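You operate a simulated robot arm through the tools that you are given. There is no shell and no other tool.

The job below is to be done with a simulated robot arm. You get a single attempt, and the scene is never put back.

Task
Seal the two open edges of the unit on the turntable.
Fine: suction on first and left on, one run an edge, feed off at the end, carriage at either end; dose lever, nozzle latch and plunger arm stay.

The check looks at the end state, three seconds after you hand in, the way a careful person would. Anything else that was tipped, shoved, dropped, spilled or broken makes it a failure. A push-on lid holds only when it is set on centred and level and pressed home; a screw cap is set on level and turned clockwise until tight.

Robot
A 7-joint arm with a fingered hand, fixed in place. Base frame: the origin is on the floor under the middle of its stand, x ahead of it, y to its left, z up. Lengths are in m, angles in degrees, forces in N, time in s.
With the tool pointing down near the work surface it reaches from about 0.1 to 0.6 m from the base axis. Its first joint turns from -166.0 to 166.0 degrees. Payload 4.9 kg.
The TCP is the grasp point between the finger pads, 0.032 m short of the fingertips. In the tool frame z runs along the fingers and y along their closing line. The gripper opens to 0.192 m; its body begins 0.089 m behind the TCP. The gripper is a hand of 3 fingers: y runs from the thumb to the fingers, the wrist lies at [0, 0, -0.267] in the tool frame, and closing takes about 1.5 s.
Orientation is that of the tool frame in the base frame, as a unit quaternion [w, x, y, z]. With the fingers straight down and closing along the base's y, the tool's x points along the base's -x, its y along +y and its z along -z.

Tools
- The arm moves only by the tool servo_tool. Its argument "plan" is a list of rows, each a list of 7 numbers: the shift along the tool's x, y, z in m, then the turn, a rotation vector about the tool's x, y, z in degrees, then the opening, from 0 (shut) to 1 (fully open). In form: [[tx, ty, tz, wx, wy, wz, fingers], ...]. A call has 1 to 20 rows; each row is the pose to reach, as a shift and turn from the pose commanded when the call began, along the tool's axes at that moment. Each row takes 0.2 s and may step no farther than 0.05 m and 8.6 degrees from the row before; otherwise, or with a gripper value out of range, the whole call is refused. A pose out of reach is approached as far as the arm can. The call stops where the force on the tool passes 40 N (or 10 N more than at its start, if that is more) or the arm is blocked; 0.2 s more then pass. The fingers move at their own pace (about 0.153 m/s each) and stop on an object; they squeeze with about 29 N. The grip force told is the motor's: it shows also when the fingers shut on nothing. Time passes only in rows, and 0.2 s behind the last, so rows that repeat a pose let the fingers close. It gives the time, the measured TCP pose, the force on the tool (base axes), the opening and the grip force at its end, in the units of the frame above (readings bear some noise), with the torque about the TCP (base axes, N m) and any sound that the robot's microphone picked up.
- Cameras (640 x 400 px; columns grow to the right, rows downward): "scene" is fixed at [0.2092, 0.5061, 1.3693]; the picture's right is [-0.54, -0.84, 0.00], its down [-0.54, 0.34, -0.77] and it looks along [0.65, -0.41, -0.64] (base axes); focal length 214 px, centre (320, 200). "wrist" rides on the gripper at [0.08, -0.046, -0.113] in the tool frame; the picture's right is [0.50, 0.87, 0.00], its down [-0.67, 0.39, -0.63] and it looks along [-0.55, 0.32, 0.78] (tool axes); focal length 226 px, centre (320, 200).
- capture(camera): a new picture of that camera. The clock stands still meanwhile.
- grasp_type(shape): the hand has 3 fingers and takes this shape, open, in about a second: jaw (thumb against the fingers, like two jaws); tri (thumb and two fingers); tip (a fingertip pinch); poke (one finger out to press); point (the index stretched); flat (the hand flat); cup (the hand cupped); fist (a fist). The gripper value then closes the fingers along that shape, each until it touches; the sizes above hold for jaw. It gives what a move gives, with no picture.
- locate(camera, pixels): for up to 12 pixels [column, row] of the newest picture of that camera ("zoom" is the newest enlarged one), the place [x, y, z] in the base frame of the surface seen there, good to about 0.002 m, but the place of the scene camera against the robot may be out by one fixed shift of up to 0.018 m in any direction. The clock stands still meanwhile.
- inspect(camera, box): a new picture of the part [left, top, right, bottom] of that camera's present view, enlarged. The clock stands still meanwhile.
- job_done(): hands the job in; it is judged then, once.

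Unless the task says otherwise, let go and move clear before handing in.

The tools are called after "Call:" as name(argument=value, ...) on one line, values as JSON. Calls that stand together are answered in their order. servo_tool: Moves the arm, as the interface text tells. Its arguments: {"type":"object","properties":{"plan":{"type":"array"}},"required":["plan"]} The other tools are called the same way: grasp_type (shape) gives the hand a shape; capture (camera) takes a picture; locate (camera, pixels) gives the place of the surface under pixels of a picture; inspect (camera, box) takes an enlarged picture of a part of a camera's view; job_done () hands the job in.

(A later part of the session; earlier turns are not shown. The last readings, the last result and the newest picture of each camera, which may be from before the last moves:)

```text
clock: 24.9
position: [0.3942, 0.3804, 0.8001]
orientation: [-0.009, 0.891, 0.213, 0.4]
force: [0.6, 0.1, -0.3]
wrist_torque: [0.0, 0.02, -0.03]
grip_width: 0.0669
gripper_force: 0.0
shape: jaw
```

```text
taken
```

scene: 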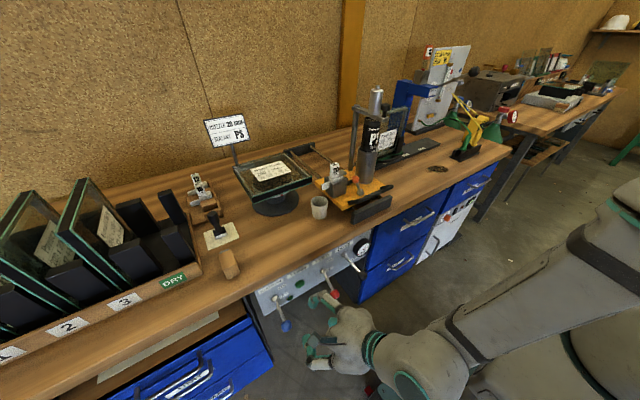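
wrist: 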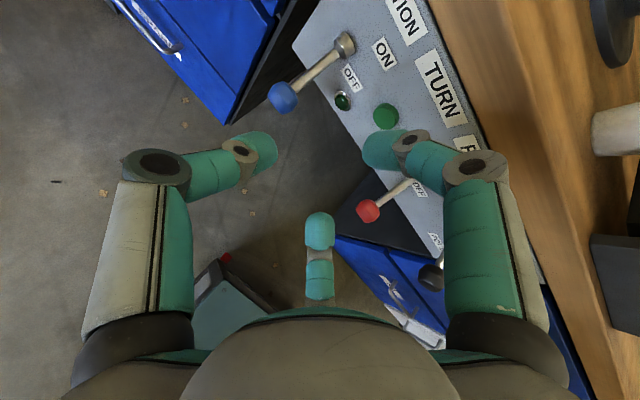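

The hand arrived at (0.394, 0.380, 0.800), pointing az≈15°, 43° down, and the wrist camera shows all controls clearly. I'll locate the blue knob (284,98), red knob (368,212), button (386,116) and pivots.

Call:
locate(camera="wrist", pixels=[[284, 98], [276, 92], [292, 106], [297, 88], [320, 66], [345, 42], [368, 211], [412, 185], [386, 116], [341, 100], [432, 278], [384, 55]])

Call:
inspect(camera="wrist", box=[240, 20, 480, 170])

```text
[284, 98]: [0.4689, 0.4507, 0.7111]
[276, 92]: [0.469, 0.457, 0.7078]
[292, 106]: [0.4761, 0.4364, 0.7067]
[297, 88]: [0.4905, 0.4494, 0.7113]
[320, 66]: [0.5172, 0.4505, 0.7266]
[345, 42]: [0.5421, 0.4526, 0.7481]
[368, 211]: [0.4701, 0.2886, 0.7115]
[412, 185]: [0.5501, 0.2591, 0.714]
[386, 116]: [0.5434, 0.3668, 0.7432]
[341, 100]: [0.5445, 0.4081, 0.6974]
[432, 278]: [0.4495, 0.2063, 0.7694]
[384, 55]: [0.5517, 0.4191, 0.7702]
```

```text
2.67 times, centred on (360, 95) of wrist
```

zoom: 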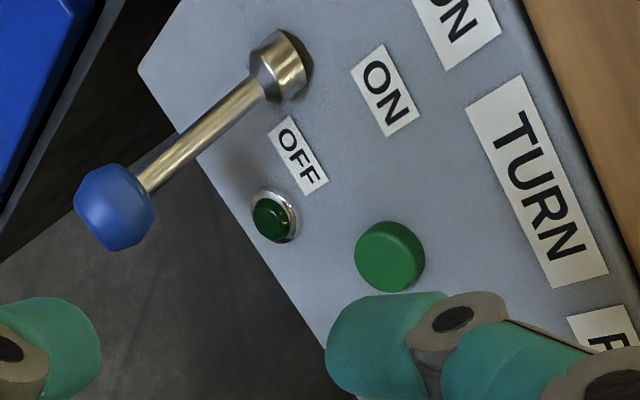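

The blue knob's centre is about (0.476, 0.451, 0.700), with the rod running up-forward to the pivot (0.545, 0.452, 0.747). I'll roll the hand 46° so the rod passes between thumb and index, and move to 9 cm short of the knob.

Call:
servo_tool(plan=[[0.0005, -0.008, 0.0082, 0, 0, 7.7, 0.35], [0.0009, -0.016, 0.0164, 0, 0, 15.4, 0.35], [0.0014, -0.024, 0.0247, 0, 0, 23, 0.35], [0.0018, -0.032, 0.0329, 0, 0, 30.7, 0.35], [0.0023, -0.04, 0.0411, 0, 0, 38.4, 0.35], [0.0027, -0.048, 0.0493, 0, 0, 46, 0.35]])

Call:
capture(camera="wrist")

Call:
inspect(camera="scene", box=[240, 240, 400, 360])

```text
clock: 26.3
position: [0.4122, 0.4358, 0.7602]
orientation: [-0.164, 0.904, -0.153, 0.364]
force: [-0.7, 0.3, 0.4]
wrist_torque: [0.0, -0.02, -0.01]
grip_width: 0.0667
gripper_force: 0.1
shape: jaw
```

```text
taken
```

wrist: 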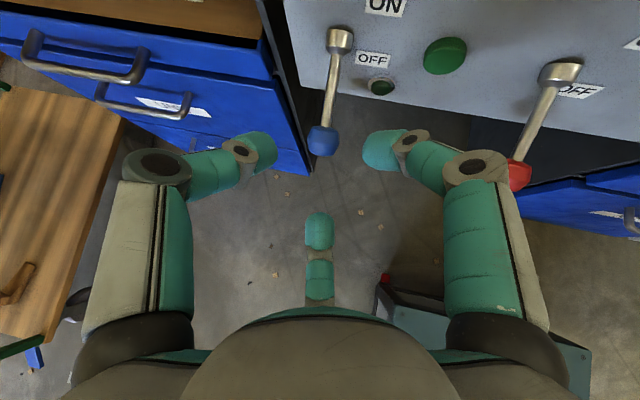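

```text
3.33 times, centred on (320, 300) of scene
```

zoom: 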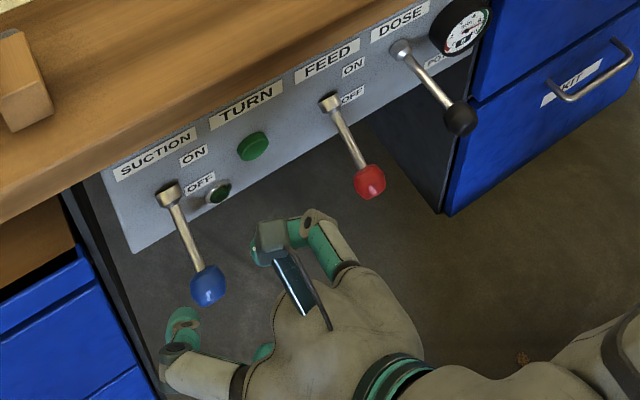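

The knob (323,140) is centred between thumb and index, with the third finger below. I'll advance 8.5 cm along the tool axis so the knob sits inside the fingers, then narrow them into a loose cage.

Call:
servo_tool(plan=[[0, 0, 0.017, 0, 0, 0, 0.35], [0, 0, 0.034, 0, 0, 0, 0.35], [0, 0, 0.051, 0, 0, 0, 0.35], [0, 0, 0.068, 0, 0, 0, 0.35], [0, 0, 0.085, 0, 0, 0, 0.35], [0, 0, 0.085, 0, 0, 0, 0.2], [0, 0, 0.085, 0, 0, 0, 0.2]])

Call:
capture(camera="wrist")

Call:
inspect(camera="scene", box=[240, 240, 400, 360])

```text
clock: 27.9
position: [0.4717, 0.4527, 0.7035]
orientation: [-0.164, 0.904, -0.152, 0.364]
force: [-0.1, 0.6, 0.5]
wrist_torque: [-0.01, -0.03, 0.01]
grip_width: 0.039
gripper_force: 0.1
shape: jaw
```

```text
taken
```

wrist: 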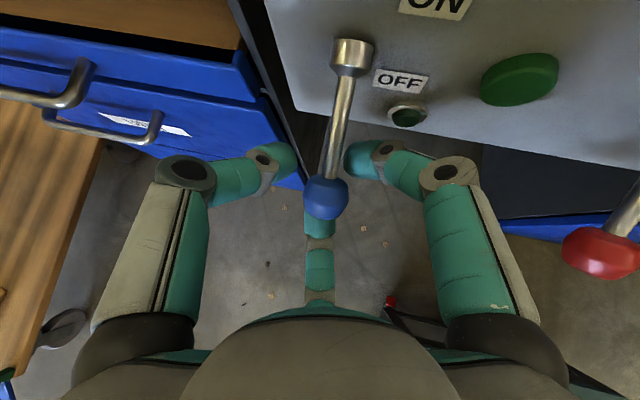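

```text
3.33 times, centred on (320, 300) of scene
```

zoom: 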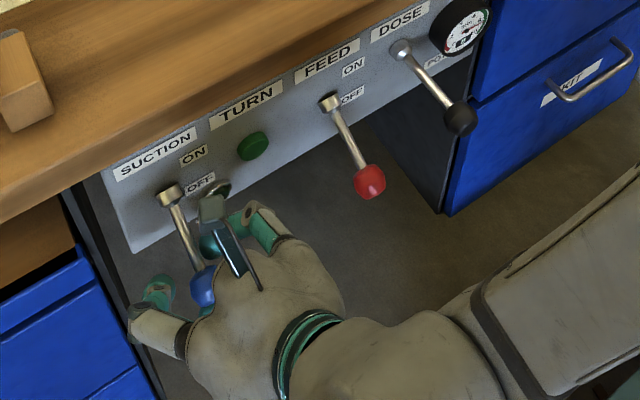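

The knob (325,195) is now caged above the lower finger. I'll lift along the lever's arc toward ON.

Call:
servo_tool(plan=[[0.002, -0.0029, -0.0097, 0, 0, 0, 0.2], [0.0044, -0.0059, -0.019, 0, 0, 0, 0.2], [0.0108, -0.0112, -0.0313, 0, 0, 0, 0.2], [0.0186, -0.0169, -0.0422, 0, 0, 0, 0.2], [0.0274, -0.0228, -0.0521, 0, 0, 0, 0.2], [0.037, -0.0288, -0.0606, 0, 0, 0, 0.2], [0.0478, -0.0347, -0.0668, 0, 0, 0, 0.2], [0.0564, -0.0393, -0.0705, 0, 0, 0, 0.2], [0.0625, -0.0424, -0.0728, 0, 0, 0, 0.2]])

Call:
capture(camera="wrist")

Call:
inspect(camera="scene", box=[240, 220, 400, 340])

```text
clock: 29.9
position: [0.471, 0.451, 0.8094]
orientation: [-0.165, 0.904, -0.152, 0.364]
force: [-0.5, -0.3, 0.0]
wrist_torque: [0.01, -0.04, -0.02]
grip_width: 0.0387
gripper_force: 0.0
shape: jaw
```

```text
taken
```

wrist: 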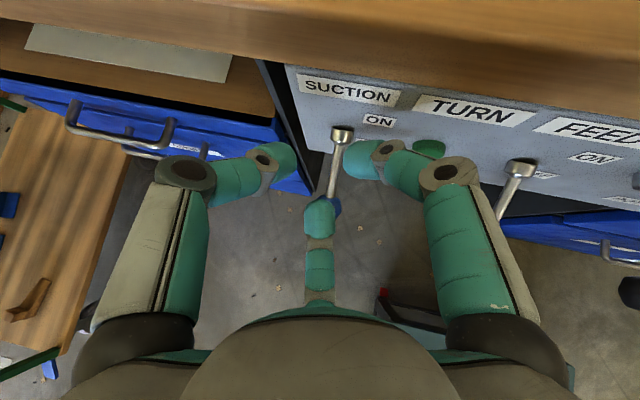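

```text
3.33 times, centred on (320, 280) of scene
```

zoom: 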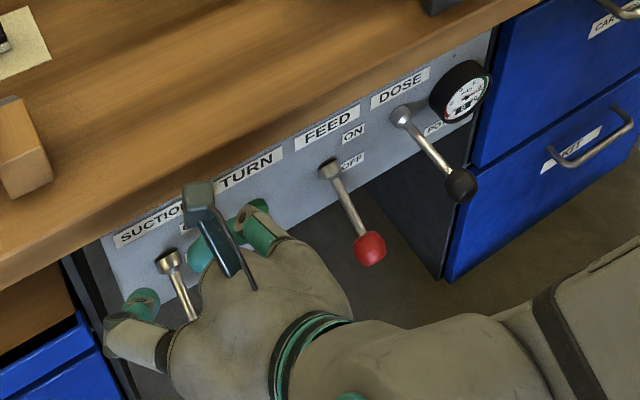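

The hand slid up past the knob (blue knob still at OFF at pixel (335,207)) because at 43° down an upward move is mostly a retreat. I'll back off and flatten the hand to about 12° below horizontal so that the lower finger really lifts.

Call:
servo_tool(plan=[[-0.013, 0.009, -0.0137, 3.44, 5.14, 0, 0.3], [-0.026, 0.018, -0.0273, 6.88, 10.28, 0, 0.35], [-0.039, 0.027, -0.041, 10.32, 15.42, 0, 0.35], [-0.052, 0.0359, -0.0546, 13.76, 20.56, 0, 0.35], [-0.052, 0.0359, -0.0546, 17.2, 25.7, 0, 0.35]])

Call:
capture(camera="wrist")

```text
clock: 31.1
position: [0.3903, 0.4298, 0.7991]
orientation: [-0.259, 0.765, -0.129, 0.575]
force: [-0.1, -0.2, 0.2]
wrist_torque: [0.0, 0.01, -0.04]
grip_width: 0.0672
gripper_force: 0.1
shape: jaw
```

```text
taken
```

wrist: 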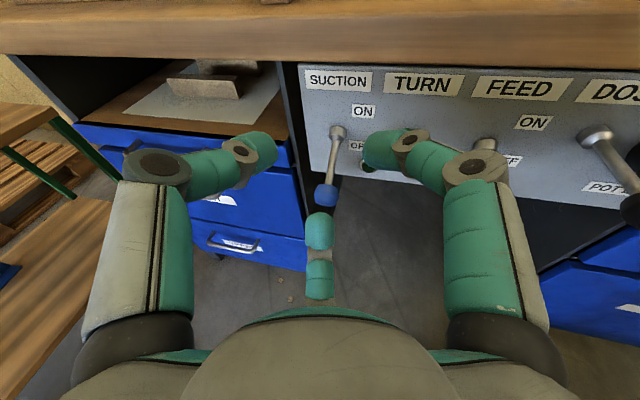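

The flat pose (12° down) is reachable. I'll drop to knob height and slide forward so the knob sits between the fingers.

Call:
servo_tool(plan=[[-0.0217, 0.015, 0.0056, 0, 0, 0, 0.35], [-0.0433, 0.03, 0.0113, 0, 0, 0, 0.35], [-0.065, 0.045, 0.0169, 0, 0, 0, 0.35], [-0.065, 0.045, 0.035, 0, 0, 0, 0.35], [-0.065, 0.045, 0.054, 0, 0, 0, 0.35], [-0.065, 0.045, 0.073, 0, 0, 0, 0.35], [-0.065, 0.045, 0.092, 0, 0, 0, 0.35], [-0.065, 0.045, 0.11, 0, 0, 0, 0.35]])

Call:
capture(camera="wrist")

Call:
inspect(camera="scene", box=[240, 240, 400, 360])

```text
clock: 32.9
position: [0.4768, 0.4524, 0.6996]
orientation: [-0.259, 0.767, -0.128, 0.573]
force: [0.5, 0.4, -0.2]
wrist_torque: [0.01, 0.0, -0.03]
grip_width: 0.0667
gripper_force: 0.1
shape: jaw
```

```text
taken
```

wrist: 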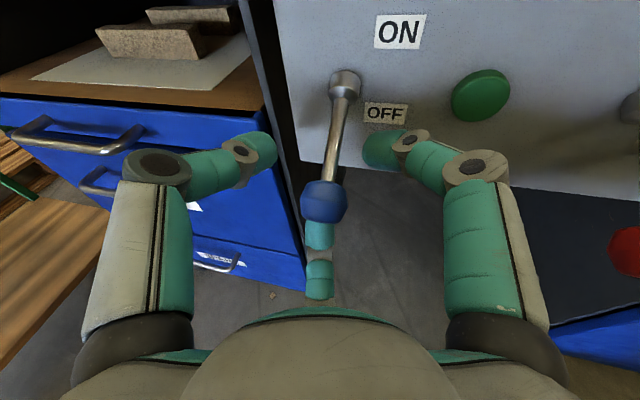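

```text
3.33 times, centred on (320, 300) of scene
```

zoom: 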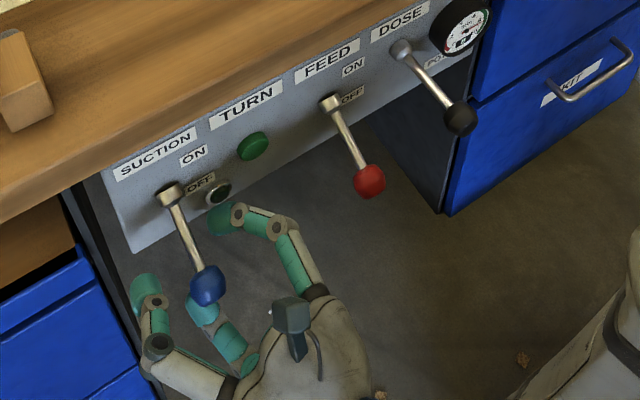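

The knob now sits right above the lower finger (325,200). I'll narrow the cage and lift along the arc.

Call:
servo_tool(plan=[[0, 0, 0, 0, 0, 0, 0.18], [0.0058, -0.0054, -0.0066, 0, 0, 0, 0.18], [0.0117, -0.0108, -0.0127, 0, 0, 0, 0.18], [0.0224, -0.019, -0.0189, 0, 0, 0, 0.18], [0.0338, -0.0271, -0.0233, 0, 0, 0, 0.18], [0.0456, -0.035, -0.0262, 0, 0, 0, 0.18], [0.0575, -0.0425, -0.0277, 0, 0, 0, 0.18], [0.0693, -0.0493, -0.0271, 0, 0, 0, 0.18], [0.0779, -0.054, -0.0256, 0, 0, 0, 0.18]])

Call:
capture(camera="wrist")

Call:
inspect(camera="scene", box=[240, 220, 400, 340])

```text
clock: 34.9
position: [0.4721, 0.4515, 0.7982]
orientation: [-0.259, 0.766, -0.129, 0.574]
force: [-0.9, 0.5, -1.4]
wrist_torque: [0.02, 0.0, 0.01]
grip_width: 0.035
gripper_force: 0.1
shape: jaw
```

```text
taken
```

wrist: 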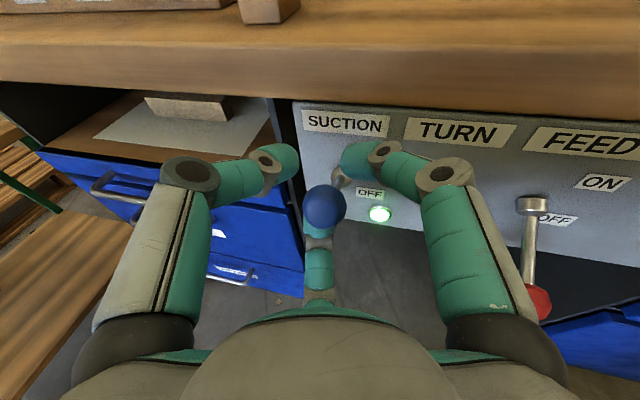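

```text
3.33 times, centred on (320, 280) of scene
```

zoom: 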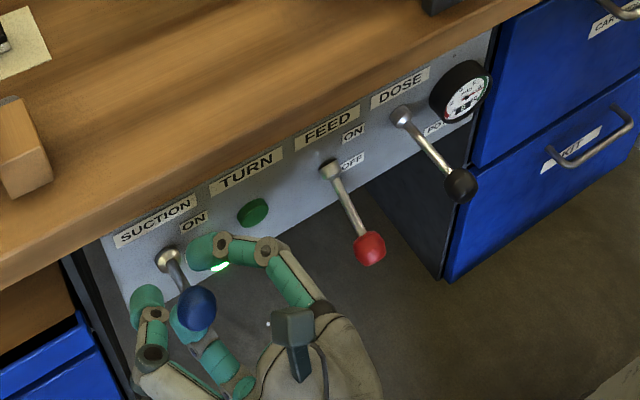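

The lamp at (380,214) lit green: suction is on. I'll check the knob height and nudge it further up to make sure it is at its end stop.

Call:
locate(camera="wrist", pixels=[[325, 205], [343, 180], [530, 205], [540, 300], [312, 235]])

Call:
servo_tool(plan=[[0.005, -0.0031, 0.0, 0, 0, 0, 0.18], [0.0102, -0.0062, 0.0006, 0, 0, 0, 0.18]])

Call:
capture(camera="wrist")

```text
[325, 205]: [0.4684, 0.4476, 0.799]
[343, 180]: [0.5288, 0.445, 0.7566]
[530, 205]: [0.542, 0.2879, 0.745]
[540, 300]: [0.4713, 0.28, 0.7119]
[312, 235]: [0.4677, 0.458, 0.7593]
```

```text
clock: 35.5
position: [0.4758, 0.4512, 0.8075]
orientation: [-0.258, 0.767, -0.129, 0.573]
force: [-3.0, 1.4, -6.0]
wrist_torque: [-0.01, 0.16, 0.01]
grip_width: 0.0362
gripper_force: 0.0
shape: jaw
```

```text
taken
```

wrist: 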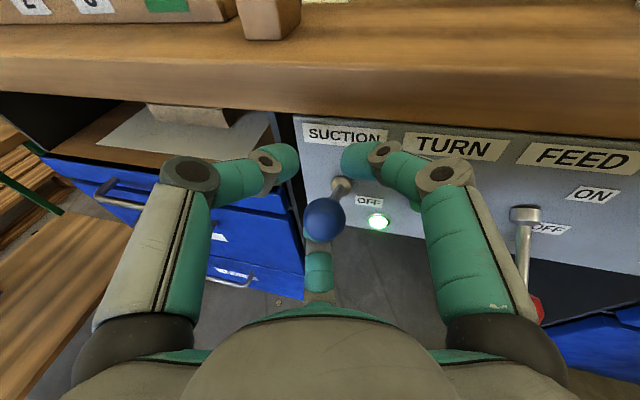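

Reaction is only 6 N at the stop and the lamp is lit, so the suction lever is home. I'll lower slightly, open the fingers and back out along the tool axis.

Call:
servo_tool(plan=[[-0.0049, 0.0033, 0.0012, 0, 0, 0, 0.3], [-0.0098, 0.0065, 0.0024, 0, 0, 0, 0.4], [-0.0153, 0.0103, -0.0296, 0, 0, 0, 0.4], [-0.0209, 0.0141, -0.0617, 0, 0, 0, 0.4], [-0.0264, 0.0178, -0.0937, 0, 0, 0, 0.4]])

Call:
capture(camera="wrist")

Call:
inspect(camera="scene", box=[240, 220, 400, 340])

```text
clock: 36.7
position: [0.3822, 0.4271, 0.7969]
orientation: [-0.258, 0.766, -0.13, 0.574]
force: [-0.9, -0.6, -0.6]
wrist_torque: [0.01, 0.04, -0.01]
grip_width: 0.0762
gripper_force: 0.1
shape: jaw
```

```text
taken
```

wrist: 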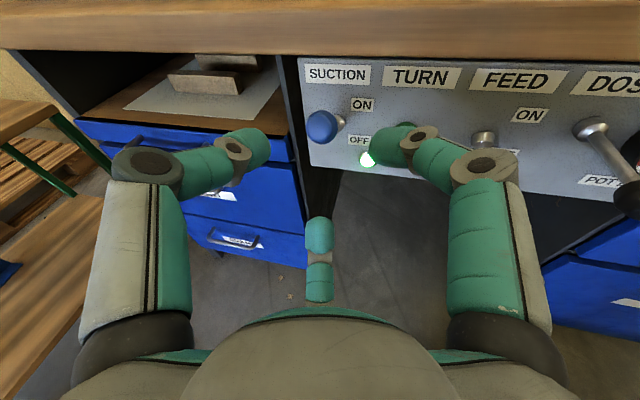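

```text
3.33 times, centred on (320, 280) of scene
```

zoom: 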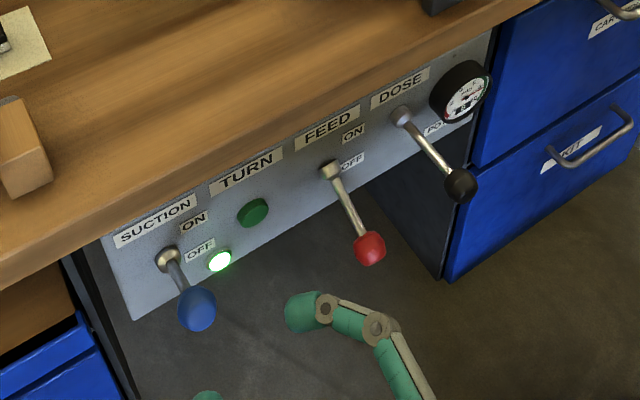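

Suction lever stays at ON with the lamp lit. Before switching feed on I'll scout the carriage handle, moving up and right while rolling the hand so the thumb is on top.

Call:
servo_tool(plan=[[0.0422, -0.016, -0.0098, -1.91, 0.64, 6.03, 0.4], [0.0851, -0.0267, -0.0203, -3.82, 1.28, 12.06, 0.4], [0.1298, -0.0328, -0.032, -5.73, 1.92, 18.09, 0.4], [0.1736, -0.0267, -0.0446, -7.64, 2.56, 24.12, 0.4], [0.2145, -0.0069, -0.0577, -9.55, 3.2, 30.15, 0.4], [0.2536, 0.0199, -0.071, -11.46, 3.84, 36.18, 0.4], [0.2873, 0.0526, -0.0832, -13.37, 4.48, 42.21, 0.4], [0.3166, 0.0895, -0.0945, -15.28, 5.12, 48.24, 0.4], [0.3426, 0.127, -0.1057, -17.19, 5.76, 54.27, 0.4], [0.3667, 0.1635, -0.1164, -19.1, 6.4, 60.3, 0.4]])

Call:
capture(camera="wrist")

Call:
capture(camera="scene")

```text
clock: 38.9
position: [0.4393, 0.1029, 1.0444]
orientation: [0.384, -0.594, 0.596, -0.381]
force: [2.4, 0.7, 7.8]
wrist_torque: [-0.05, 0.75, -0.05]
grip_width: 0.0769
gripper_force: 0.0
shape: jaw
out of reach, approached as far as the arm can: row 9, 10
```

```text
taken
```

wrist: 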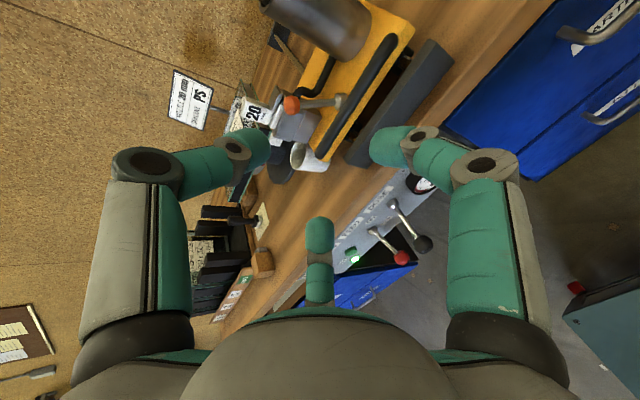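

```text
taken
```

scene: 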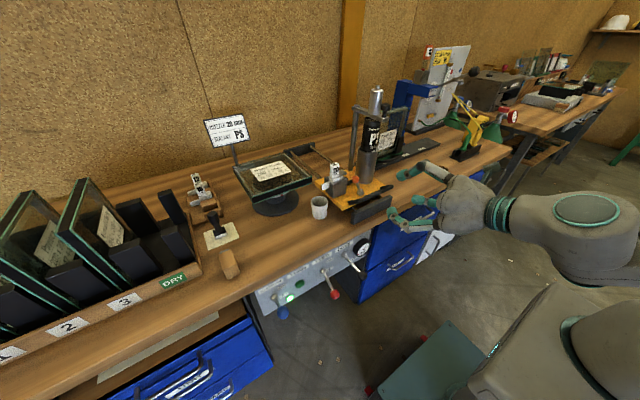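

The hand is at (0.439, 0.103, 1.044) pointing +X, 25° down, thumb on top. The handle bar shows from pixel (392,40) to (318,155); I'll locate points on it, the plate and the orange-knob lever.

Call:
locate(camera="wrist", pixels=[[392, 40], [375, 70], [350, 110], [325, 145], [319, 157], [293, 104], [340, 98], [378, 52], [330, 125], [400, 90], [312, 160], [300, 92]])

Call:
inspect(camera="wrist", box=[250, 0, 460, 180])

```text
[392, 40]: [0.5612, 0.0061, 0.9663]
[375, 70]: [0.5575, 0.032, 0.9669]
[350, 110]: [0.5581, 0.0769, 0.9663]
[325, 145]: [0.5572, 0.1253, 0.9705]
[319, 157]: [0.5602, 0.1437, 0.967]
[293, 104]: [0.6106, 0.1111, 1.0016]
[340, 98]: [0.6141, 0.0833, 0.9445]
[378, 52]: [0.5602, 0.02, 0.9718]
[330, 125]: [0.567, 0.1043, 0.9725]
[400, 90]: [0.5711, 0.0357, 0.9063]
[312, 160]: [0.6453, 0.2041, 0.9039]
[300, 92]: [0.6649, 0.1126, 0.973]
```

```text
2.22 times, centred on (355, 90) of wrist
```

zoom: 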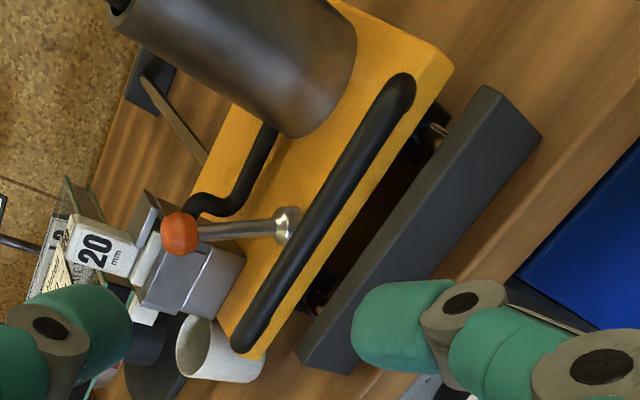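

I need the plate's front edge relative to the bar; the orange strip just in front of the bar in the zoom will tell.

Call:
locate(camera="zoom", pixels=[[430, 110], [390, 175], [340, 250], [300, 310], [262, 345], [410, 150], [445, 60], [400, 80], [245, 345], [290, 225], [345, 180], [420, 125]])

Call:
inspect(camera="wrist", box=[340, 10, 430, 80])

```text
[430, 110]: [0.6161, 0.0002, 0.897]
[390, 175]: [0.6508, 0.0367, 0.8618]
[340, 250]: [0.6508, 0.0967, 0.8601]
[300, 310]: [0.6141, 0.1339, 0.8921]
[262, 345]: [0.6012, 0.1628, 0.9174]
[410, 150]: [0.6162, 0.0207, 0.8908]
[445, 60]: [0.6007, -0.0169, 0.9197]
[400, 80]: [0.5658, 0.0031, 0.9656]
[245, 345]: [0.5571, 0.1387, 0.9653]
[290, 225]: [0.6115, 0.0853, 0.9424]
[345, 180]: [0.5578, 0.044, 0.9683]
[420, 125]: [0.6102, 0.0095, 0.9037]
```

```text
5.71 times, centred on (385, 45) of wrist
```

zoom: 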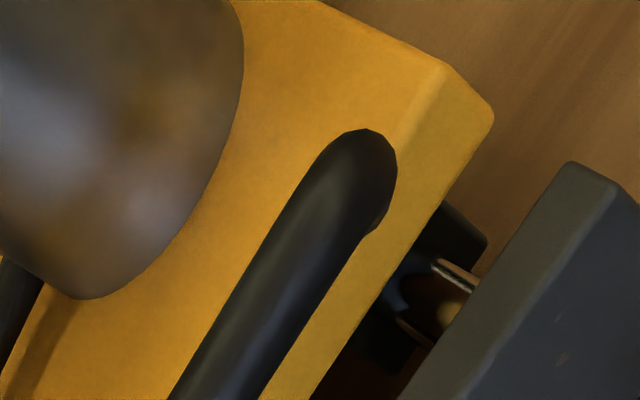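

The bar centre is about (0.565, y, 0.962), the plate's front face is at x≈0.60, so there is room behind the bar. I'll move to a pre-grasp about 9 cm short of the bar at y≈0.05, pitched 35° down.

Call:
servo_tool(plan=[[0.0177, 0.0022, 0.02, -3.5, 0, 0, 0.4], [0.0354, 0.0044, 0.04, -7, 0, 0, 0.4], [0.053, 0.0066, 0.0602, -10.4, 0, 0, 0.4]])

Call:
capture(camera="wrist")

```text
clock: 39.7
position: [0.4813, 0.0461, 1.0]
orientation: [-0.322, 0.63, -0.628, 0.323]
force: [-0.2, 0.3, 1.0]
wrist_torque: [0.01, 0.02, 0.0]
grip_width: 0.0768
gripper_force: 0.0
shape: jaw
```

```text
taken
```

wrist: 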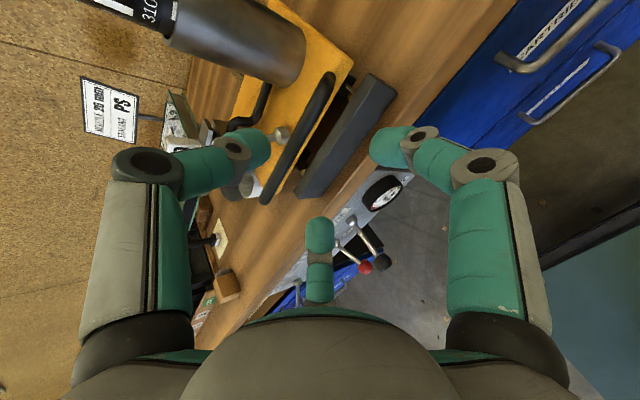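

The bar passes between thumb and fingers in the view. I'll align, narrow the opening to ~4 cm and advance until the bar is between the pads, keeping the lower fingers clear of the front stop block (top z≈0.906).

Call:
servo_tool(plan=[[-0.002, -0.011, 0.008, 0, 0, 0, 0.25], [-0.0039, -0.0218, 0.018, 0, 0, 0, 0.2], [-0.0039, -0.0218, 0.034, 0, 0, 0, 0.2], [-0.0039, -0.0218, 0.05, 0, 0, 0, 0.2], [-0.0039, -0.0218, 0.065, 0, 0, 0, 0.2], [-0.0039, -0.0218, 0.0799, 0, 0, 0, 0.2]])

Call:
capture(camera="wrist")

Call:
inspect(camera="scene", box=[310, 130, 470, 250])

```text
clock: 41.1
position: [0.5588, 0.0514, 0.9736]
orientation: [-0.324, 0.629, -0.629, 0.323]
force: [-1.0, -0.7, -1.4]
wrist_torque: [-0.01, 0.02, -0.01]
grip_width: 0.0389
gripper_force: 0.1
shape: jaw
```

```text
taken
```

wrist: 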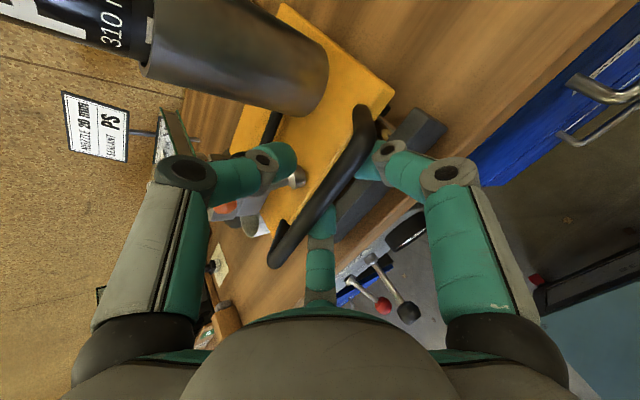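

```text
3.33 times, centred on (390, 190) of scene
```

zoom: 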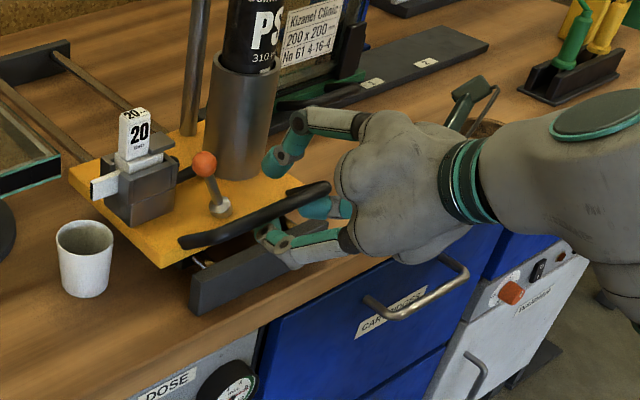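

The bar lies between thumb (above) and the two fingers (below), no contact yet. The thumb tip (285,165) looks near the orange-knob lever base (300,178), so I'll measure that clearance.

Call:
locate(camera="wrist", pixels=[[290, 158], [285, 170], [268, 160], [300, 178], [297, 185], [225, 208], [372, 170], [365, 165], [322, 215], [355, 150], [320, 200], [345, 175]])

Call:
inspect(camera="wrist", box=[200, 90, 440, 280])

```text
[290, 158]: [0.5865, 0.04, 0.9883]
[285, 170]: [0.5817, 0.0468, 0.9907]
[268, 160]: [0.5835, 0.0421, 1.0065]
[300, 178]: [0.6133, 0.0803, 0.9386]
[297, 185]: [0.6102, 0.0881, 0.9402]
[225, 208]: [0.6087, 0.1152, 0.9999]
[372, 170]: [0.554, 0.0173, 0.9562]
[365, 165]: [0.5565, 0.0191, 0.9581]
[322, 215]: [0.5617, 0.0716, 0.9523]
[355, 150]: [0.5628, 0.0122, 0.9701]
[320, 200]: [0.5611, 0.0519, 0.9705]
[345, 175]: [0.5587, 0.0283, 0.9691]
```

```text
2.11 times, centred on (320, 185) of wrist
```

zoom: 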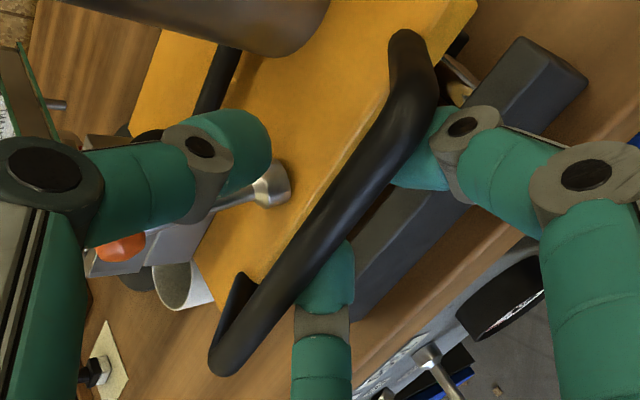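

Clearance is fine (thumb tip y≈0.042, lever base y≈0.083). I'll test the grip on the bar once, with feed still off.

Call:
servo_tool(plan=[[0, 0, 0, 0, 0, 0, 0.1], [0, 0, 0, 0, 0, 0, 0], [0, 0, 0, 0, 0, 0, 0], [0, 0, 0, 0, 0, 0, 0]])

Call:
inspect(camera="scene", box=[310, 130, 470, 250])

Call:
inspect(camera="wrist", box=[200, 90, 440, 280])

```text
clock: 42.1
position: [0.5604, 0.0517, 0.9714]
orientation: [-0.322, 0.63, -0.63, 0.322]
force: [24.9, -0.5, -20.9]
wrist_torque: [0.0, -0.17, -0.01]
grip_width: 0.0013
gripper_force: 29.4
shape: jaw
```

```text
3.33 times, centred on (390, 190) of scene
```

zoom: 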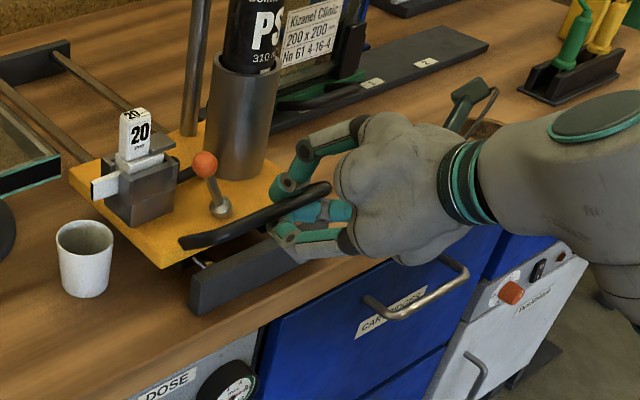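

```text
2.11 times, centred on (320, 185) of wrist
```

zoom: 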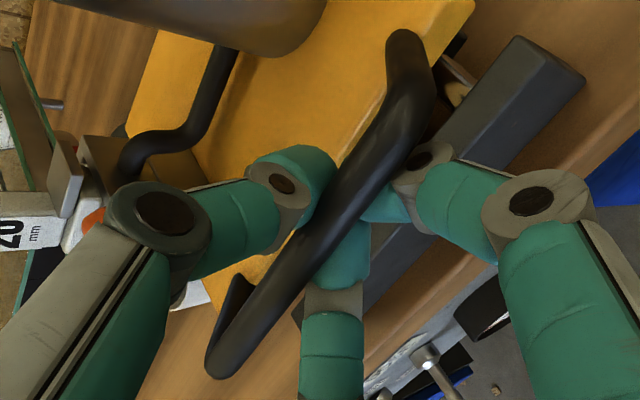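

The closed fingers wrap fully around the bar (tips behind it), which is good for pulling; for pushing I'll use the closed fingertips against the bar's front. Now I release and back off.

Call:
servo_tool(plan=[[0, 0, 0, 0, 0, 0, 0.15], [0, 0, 0, 0, 0, 0, 0.25], [0, 0, -0.02, 0, 0, 0, 0.25], [0, 0, -0.045, 0, 0, 0, 0.25], [0, 0, -0.07, 0, 0, 0, 0.25]])

Call:
capture(camera="scene")

```text
clock: 43.3
position: [0.5019, 0.0498, 1.014]
orientation: [0.323, -0.629, 0.629, -0.323]
force: [0.7, -0.2, -0.8]
wrist_torque: [-0.01, -0.03, 0.01]
grip_width: 0.0479
gripper_force: 0.1
shape: jaw
```

```text
taken
```

scene: 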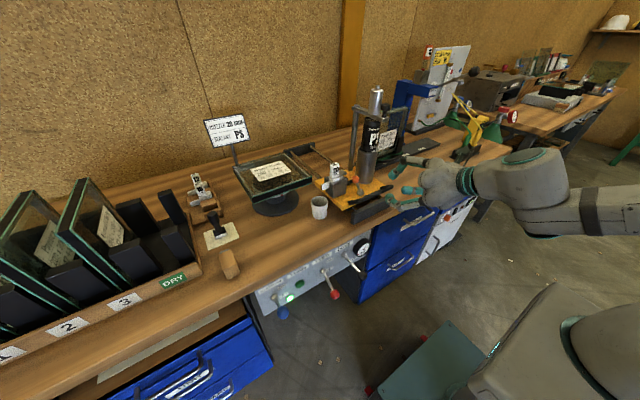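

Released cleanly; everything is undisturbed. Now I'll travel back, left and down to in front of the FEED lever, yawing to about −20° (away from the dose lever) and flattening to 12°.

Call:
servo_tool(plan=[[-0.01, 0.0204, -0.0284, 2.34, 1.84, 0.81, 0.4], [-0.03, 0.0489, -0.051, 4.68, 3.68, 1.63, 0.4], [-0.07, 0.0687, -0.0613, 7.02, 5.52, 2.44, 0.4], [-0.115, 0.0867, -0.0607, 9.36, 7.36, 3.26, 0.4], [-0.16, 0.1058, -0.0531, 11.7, 9.2, 4.07, 0.4], [-0.2, 0.129, -0.0426, 14.04, 11.04, 4.88, 0.4], [-0.235, 0.1545, -0.0267, 16.38, 12.88, 5.7, 0.4], [-0.255, 0.187, -0.0033, 18.72, 14.72, 6.51, 0.4], [-0.265, 0.2234, 0.0229, 21.06, 16.56, 7.33, 0.4], [-0.265, 0.2587, 0.0507, 23.4, 18.4, 8.14, 0.4], [-0.265, 0.2906, 0.0748, 23.4, 18.4, 8.14, 0.4], [-0.265, 0.3027, 0.0836, 23.4, 18.4, 8.14, 0.4]])

Call:
capture(camera="wrist")

Call:
inspect(camera="scene", box=[240, 220, 440, 360])

```text
clock: 45.9
position: [0.3952, 0.3145, 0.7194]
orientation: [0.362, -0.447, 0.636, -0.515]
force: [0.3, -0.2, -0.5]
wrist_torque: [-0.02, -0.01, 0.04]
grip_width: 0.0769
gripper_force: 0.0
shape: jaw
```

```text
taken
```

wrist: 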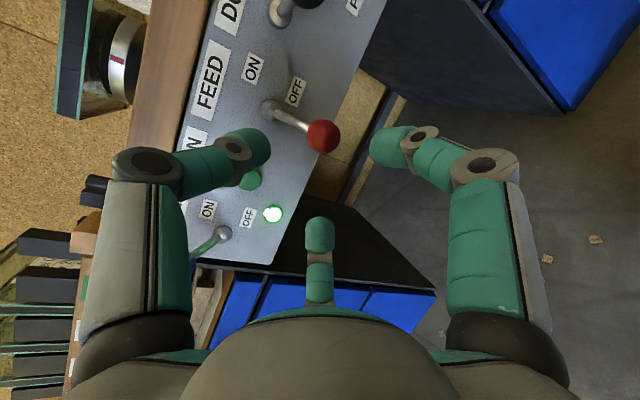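

```text
2.86 times, centred on (340, 290) of scene
```

zoom: 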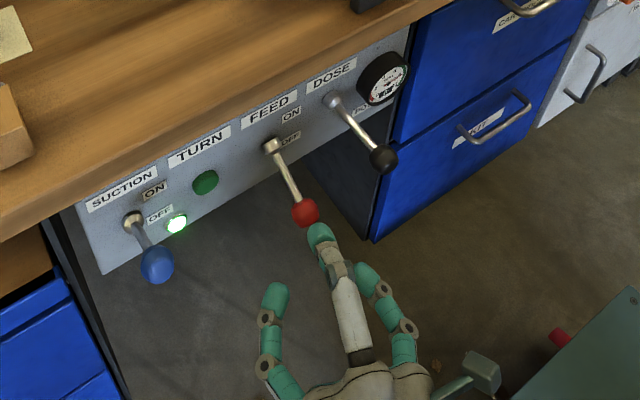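

The FEED pre-position was reached. I'll locate the red knob (323,136), its rod and pivot, the button (250,180) and dose knob from here.

Call:
locate(camera="wrist", pixels=[[323, 136], [315, 130], [335, 135], [323, 148], [300, 124], [268, 107], [250, 180], [310, 3], [283, 12], [272, 213], [400, 150], [240, 150]])

Call:
inspect(camera="wrist", box=[200, 0, 420, 220])

```text
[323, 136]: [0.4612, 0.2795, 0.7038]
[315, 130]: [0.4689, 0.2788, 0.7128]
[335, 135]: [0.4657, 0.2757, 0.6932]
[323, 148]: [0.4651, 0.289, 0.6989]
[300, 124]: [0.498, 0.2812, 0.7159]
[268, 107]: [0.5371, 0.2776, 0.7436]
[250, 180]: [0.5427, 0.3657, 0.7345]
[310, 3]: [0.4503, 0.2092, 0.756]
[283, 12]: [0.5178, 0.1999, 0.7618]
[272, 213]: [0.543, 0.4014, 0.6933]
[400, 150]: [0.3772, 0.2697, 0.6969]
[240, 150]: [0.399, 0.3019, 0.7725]
```

```text
1.82 times, centred on (310, 110) of wrist
```

zoom: 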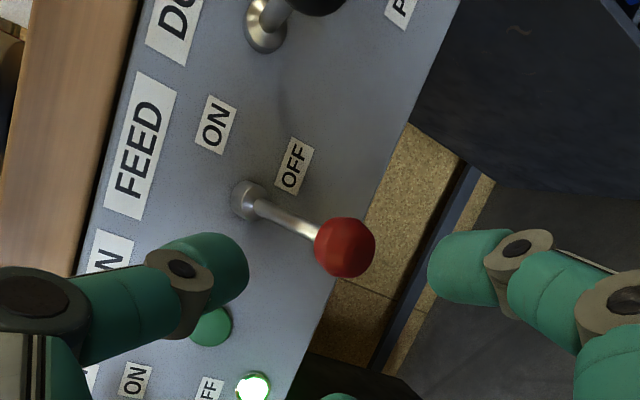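

The red knob centre is about (0.473, 0.2805, 0.699). I'll advance so the knob sits at the finger pads and close onto it.

Call:
servo_tool(plan=[[0.003, 0.0015, 0.015, 0, 0, 0, 0.4], [0.0056, 0.003, 0.032, 0, 0, 0, 0.4], [0.0056, 0.003, 0.05, 0, 0, 0, 0.4], [0.0056, 0.003, 0.067, 0, 0, 0, 0.4], [0.0056, 0.003, 0.082, 0, 0, 0, 0.4]])

Call:
capture(camera="wrist")

Call:
inspect(camera="scene", box=[240, 220, 440, 360])

```text
clock: 47.1
position: [0.4672, 0.2827, 0.699]
orientation: [0.362, -0.446, 0.636, -0.516]
force: [0.1, 0.3, -0.9]
wrist_torque: [0.03, 0.04, -0.04]
grip_width: 0.0766
gripper_force: 0.0
shape: jaw
```

```text
taken
```

wrist: 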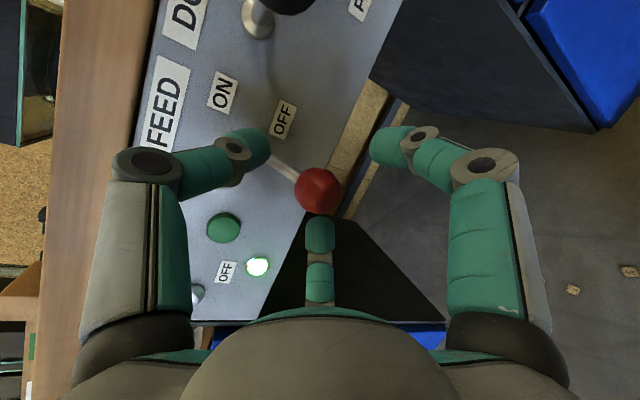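

```text
2.86 times, centred on (340, 290) of scene
```

zoom: 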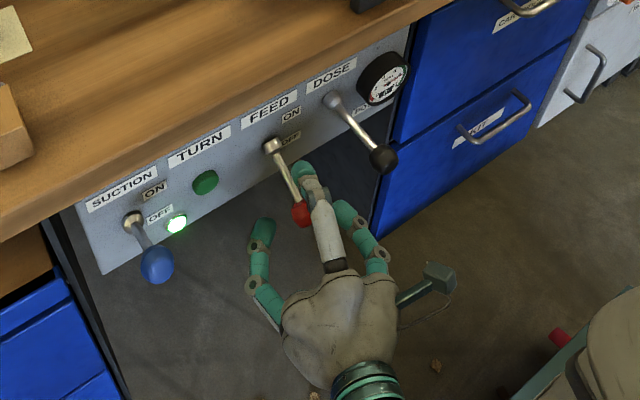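

The knob is between the fingers at (320,190). I'll close on it gently and check the readings.

Call:
servo_tool(plan=[[0, 0, 0, 0, 0, 0, 0.25], [0, 0, 0, 0, 0, 0, 0.12], [0, 0, 0, 0, 0, 0, 0.1]])

Call:
capture(camera="wrist")

Call:
inspect(camera="scene", box=[240, 220, 440, 360])

```text
clock: 47.9
position: [0.4674, 0.2808, 0.6995]
orientation: [0.361, -0.445, 0.637, -0.516]
force: [3.5, -8.3, 5.6]
wrist_torque: [0.08, -0.47, -0.16]
grip_width: 0.0221
gripper_force: 29.1
shape: jaw
```

```text
taken
```

wrist: 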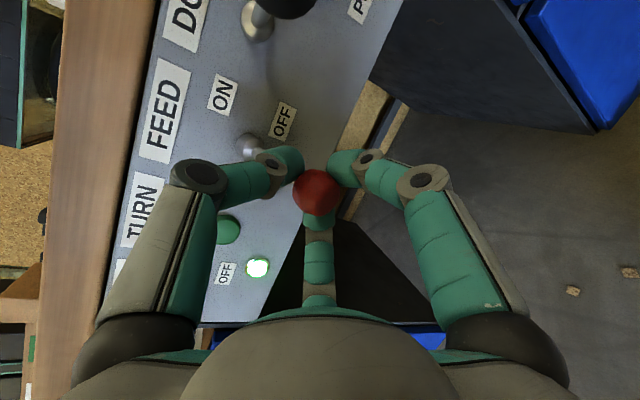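

```text
2.86 times, centred on (340, 290) of scene
```

zoom: 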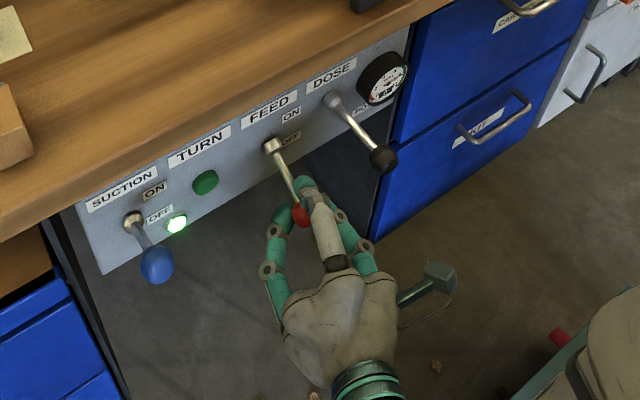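

The knob is gripped (width 22 mm, 29 N). Pictures cost no time, so I'll now lift the FEED lever along its arc to ON.

Call:
servo_tool(plan=[[0.0015, -0.0069, -0.0058, 0, 0, 0, 0.1], [0.0028, -0.0148, -0.0111, 0, 0, 0, 0.1], [0.0041, -0.0281, -0.0177, 0, 0, 0, 0.1], [0.0046, -0.0424, -0.022, 0, 0, 0, 0.1], [0.0041, -0.0571, -0.0239, 0, 0, 0, 0.1], [0.0028, -0.072, -0.0233, 0, 0, 0, 0.1], [0.0007, -0.0864, -0.0203, 0, 0, 0, 0.1], [0, -0.0939, -0.02, 0, 0, 0, 0.1]])

Call:
capture(camera="wrist")

Call:
capture(camera="scene")

```text
clock: 48.9
position: [0.4561, 0.2818, 0.7392]
orientation: [0.36, -0.445, 0.639, -0.514]
force: [29.8, -7.2, -4.5]
wrist_torque: [0.05, 0.55, 0.02]
grip_width: 0.0197
gripper_force: 28.7
shape: jaw
stopped in row 4: the force on the tool passed its limit at 41 N (the readings are from after the stop); the commanded pose is now the measured one
```

```text
taken
```

wrist: 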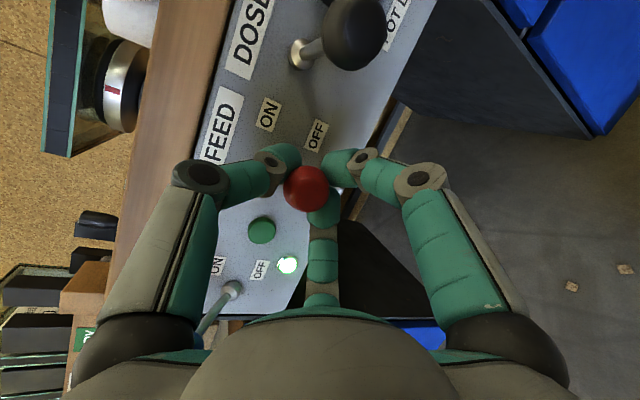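

```text
taken
```

scene: 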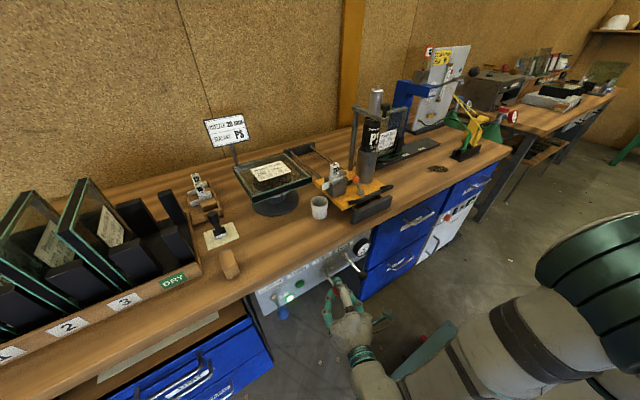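

The pull came from my arc being slightly too far back (29.8 N in +x); the lever is now about level. I'll loosen a touch and continue up with a forward correction.

Call:
servo_tool(plan=[[-0.0014, -0.0067, 0.0024, 0, 0, 0, 0.12], [-0.0014, -0.0155, 0.0006, 0, 0, 0, 0.12], [-0.002, -0.0266, 0.0001, 0, 0, 0, 0.12], [-0.0034, -0.0392, 0.0013, 0, 0, 0, 0.12], [-0.0051, -0.0489, 0.004, 0, 0, 0, 0.12], [-0.0064, -0.0556, 0.0064, 0, 0, 0, 0.12]])

Call:
capture(camera="wrist")

Call:
inspect(camera="scene", box=[240, 140, 440, 320])

```text
clock: 50.3
position: [0.4746, 0.2818, 0.7915]
orientation: [0.361, -0.446, 0.638, -0.515]
force: [-0.3, 0.4, -0.7]
wrist_torque: [0.01, 0.02, 0.03]
grip_width: 0.0232
gripper_force: 0.0
shape: jaw
```

```text
taken
```

wrist: 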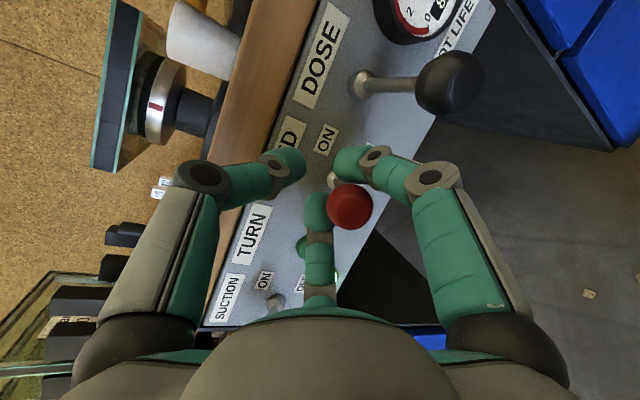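

```text
2.22 times, centred on (340, 230) of scene
```

zoom: 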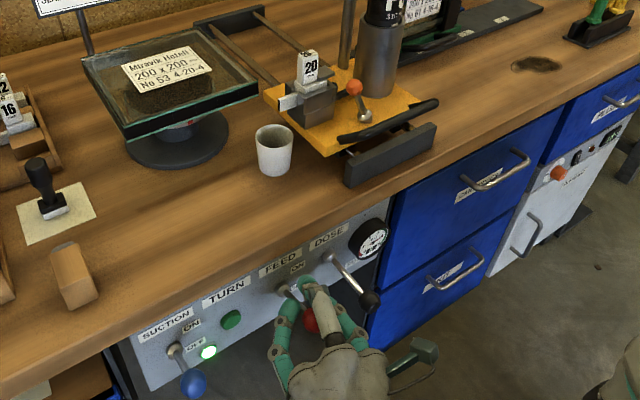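

The knob seems to have slipped partly out; I'll measure where it is now.

Call:
locate(camera="wrist", pixels=[[350, 205], [340, 200], [360, 210], [335, 182], [318, 205], [355, 160], [290, 160]])

Call:
inspect(camera="wrist", box=[240, 110, 440, 260])

Call:
inspect(camera="scene", box=[300, 220, 400, 320])

```text
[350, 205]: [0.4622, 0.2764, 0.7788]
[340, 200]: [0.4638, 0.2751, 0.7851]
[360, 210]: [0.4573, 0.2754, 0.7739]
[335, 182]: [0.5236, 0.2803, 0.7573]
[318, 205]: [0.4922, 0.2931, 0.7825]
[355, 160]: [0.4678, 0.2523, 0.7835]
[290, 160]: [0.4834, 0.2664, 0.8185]
```

```text
2.67 times, centred on (340, 185) of wrist
```

zoom: 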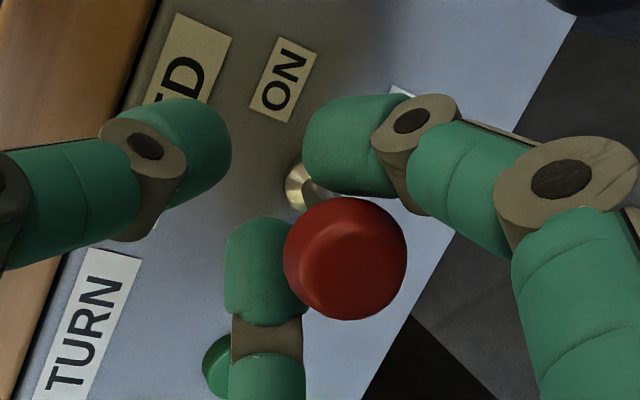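

```text
4.00 times, centred on (350, 270) of scene
```

zoom: 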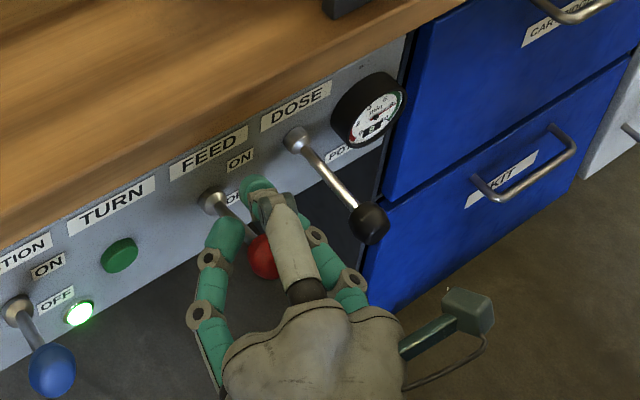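

The knob has only reached about +18° and slipped 2 cm below the finger axis. I'll lower the hand around it, re-grip, and lift it the rest of the way.

Call:
servo_tool(plan=[[0, 0, 0, 0, 0, 0, 0.25], [0.0004, 0.011, 0.0014, 0, 0, 0, 0.25], [0.0007, 0.0219, 0.0028, 0, 0, 0, 0.22], [0.0007, 0.0219, 0.0028, 0, 0, 0, 0.08], [0.0007, 0.0219, 0.0028, 0, 0, 0, 0.08], [0, 0.0147, 0.0031, 0, 0, 0, 0.08], [-0.001, 0.0072, 0.0045, 0, 0, 0, 0.08], [-0.002, 0, 0.0058, 0, 0, 0, 0.08], [-0.0027, -0.0055, 0.0066, 0, 0, 0, 0.08]])

Call:
capture(camera="wrist")

Call:
inspect(camera="scene", box=[300, 220, 400, 320])

```text
clock: 52.3
position: [0.4819, 0.2823, 0.7968]
orientation: [0.361, -0.446, 0.637, -0.515]
force: [-0.1, -0.7, -0.7]
wrist_torque: [0.02, -0.01, 0.01]
grip_width: 0.0155
gripper_force: 0.0
shape: jaw
```

```text
taken
```

wrist: 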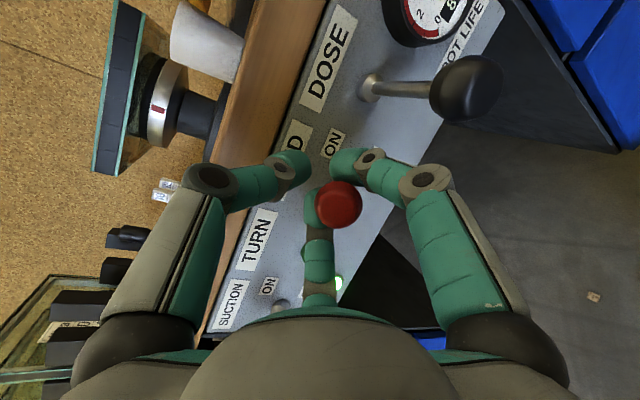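

```text
4.00 times, centred on (350, 270) of scene
```

zoom: 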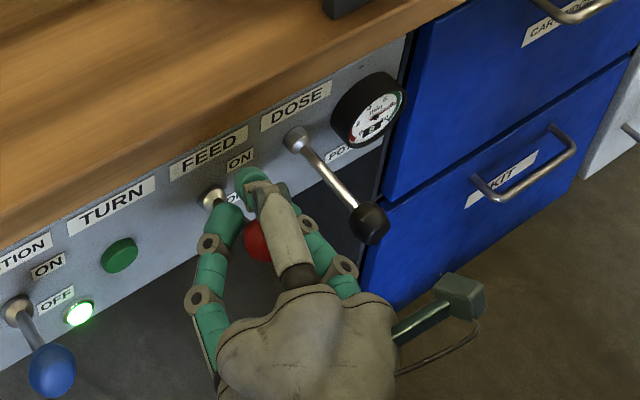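

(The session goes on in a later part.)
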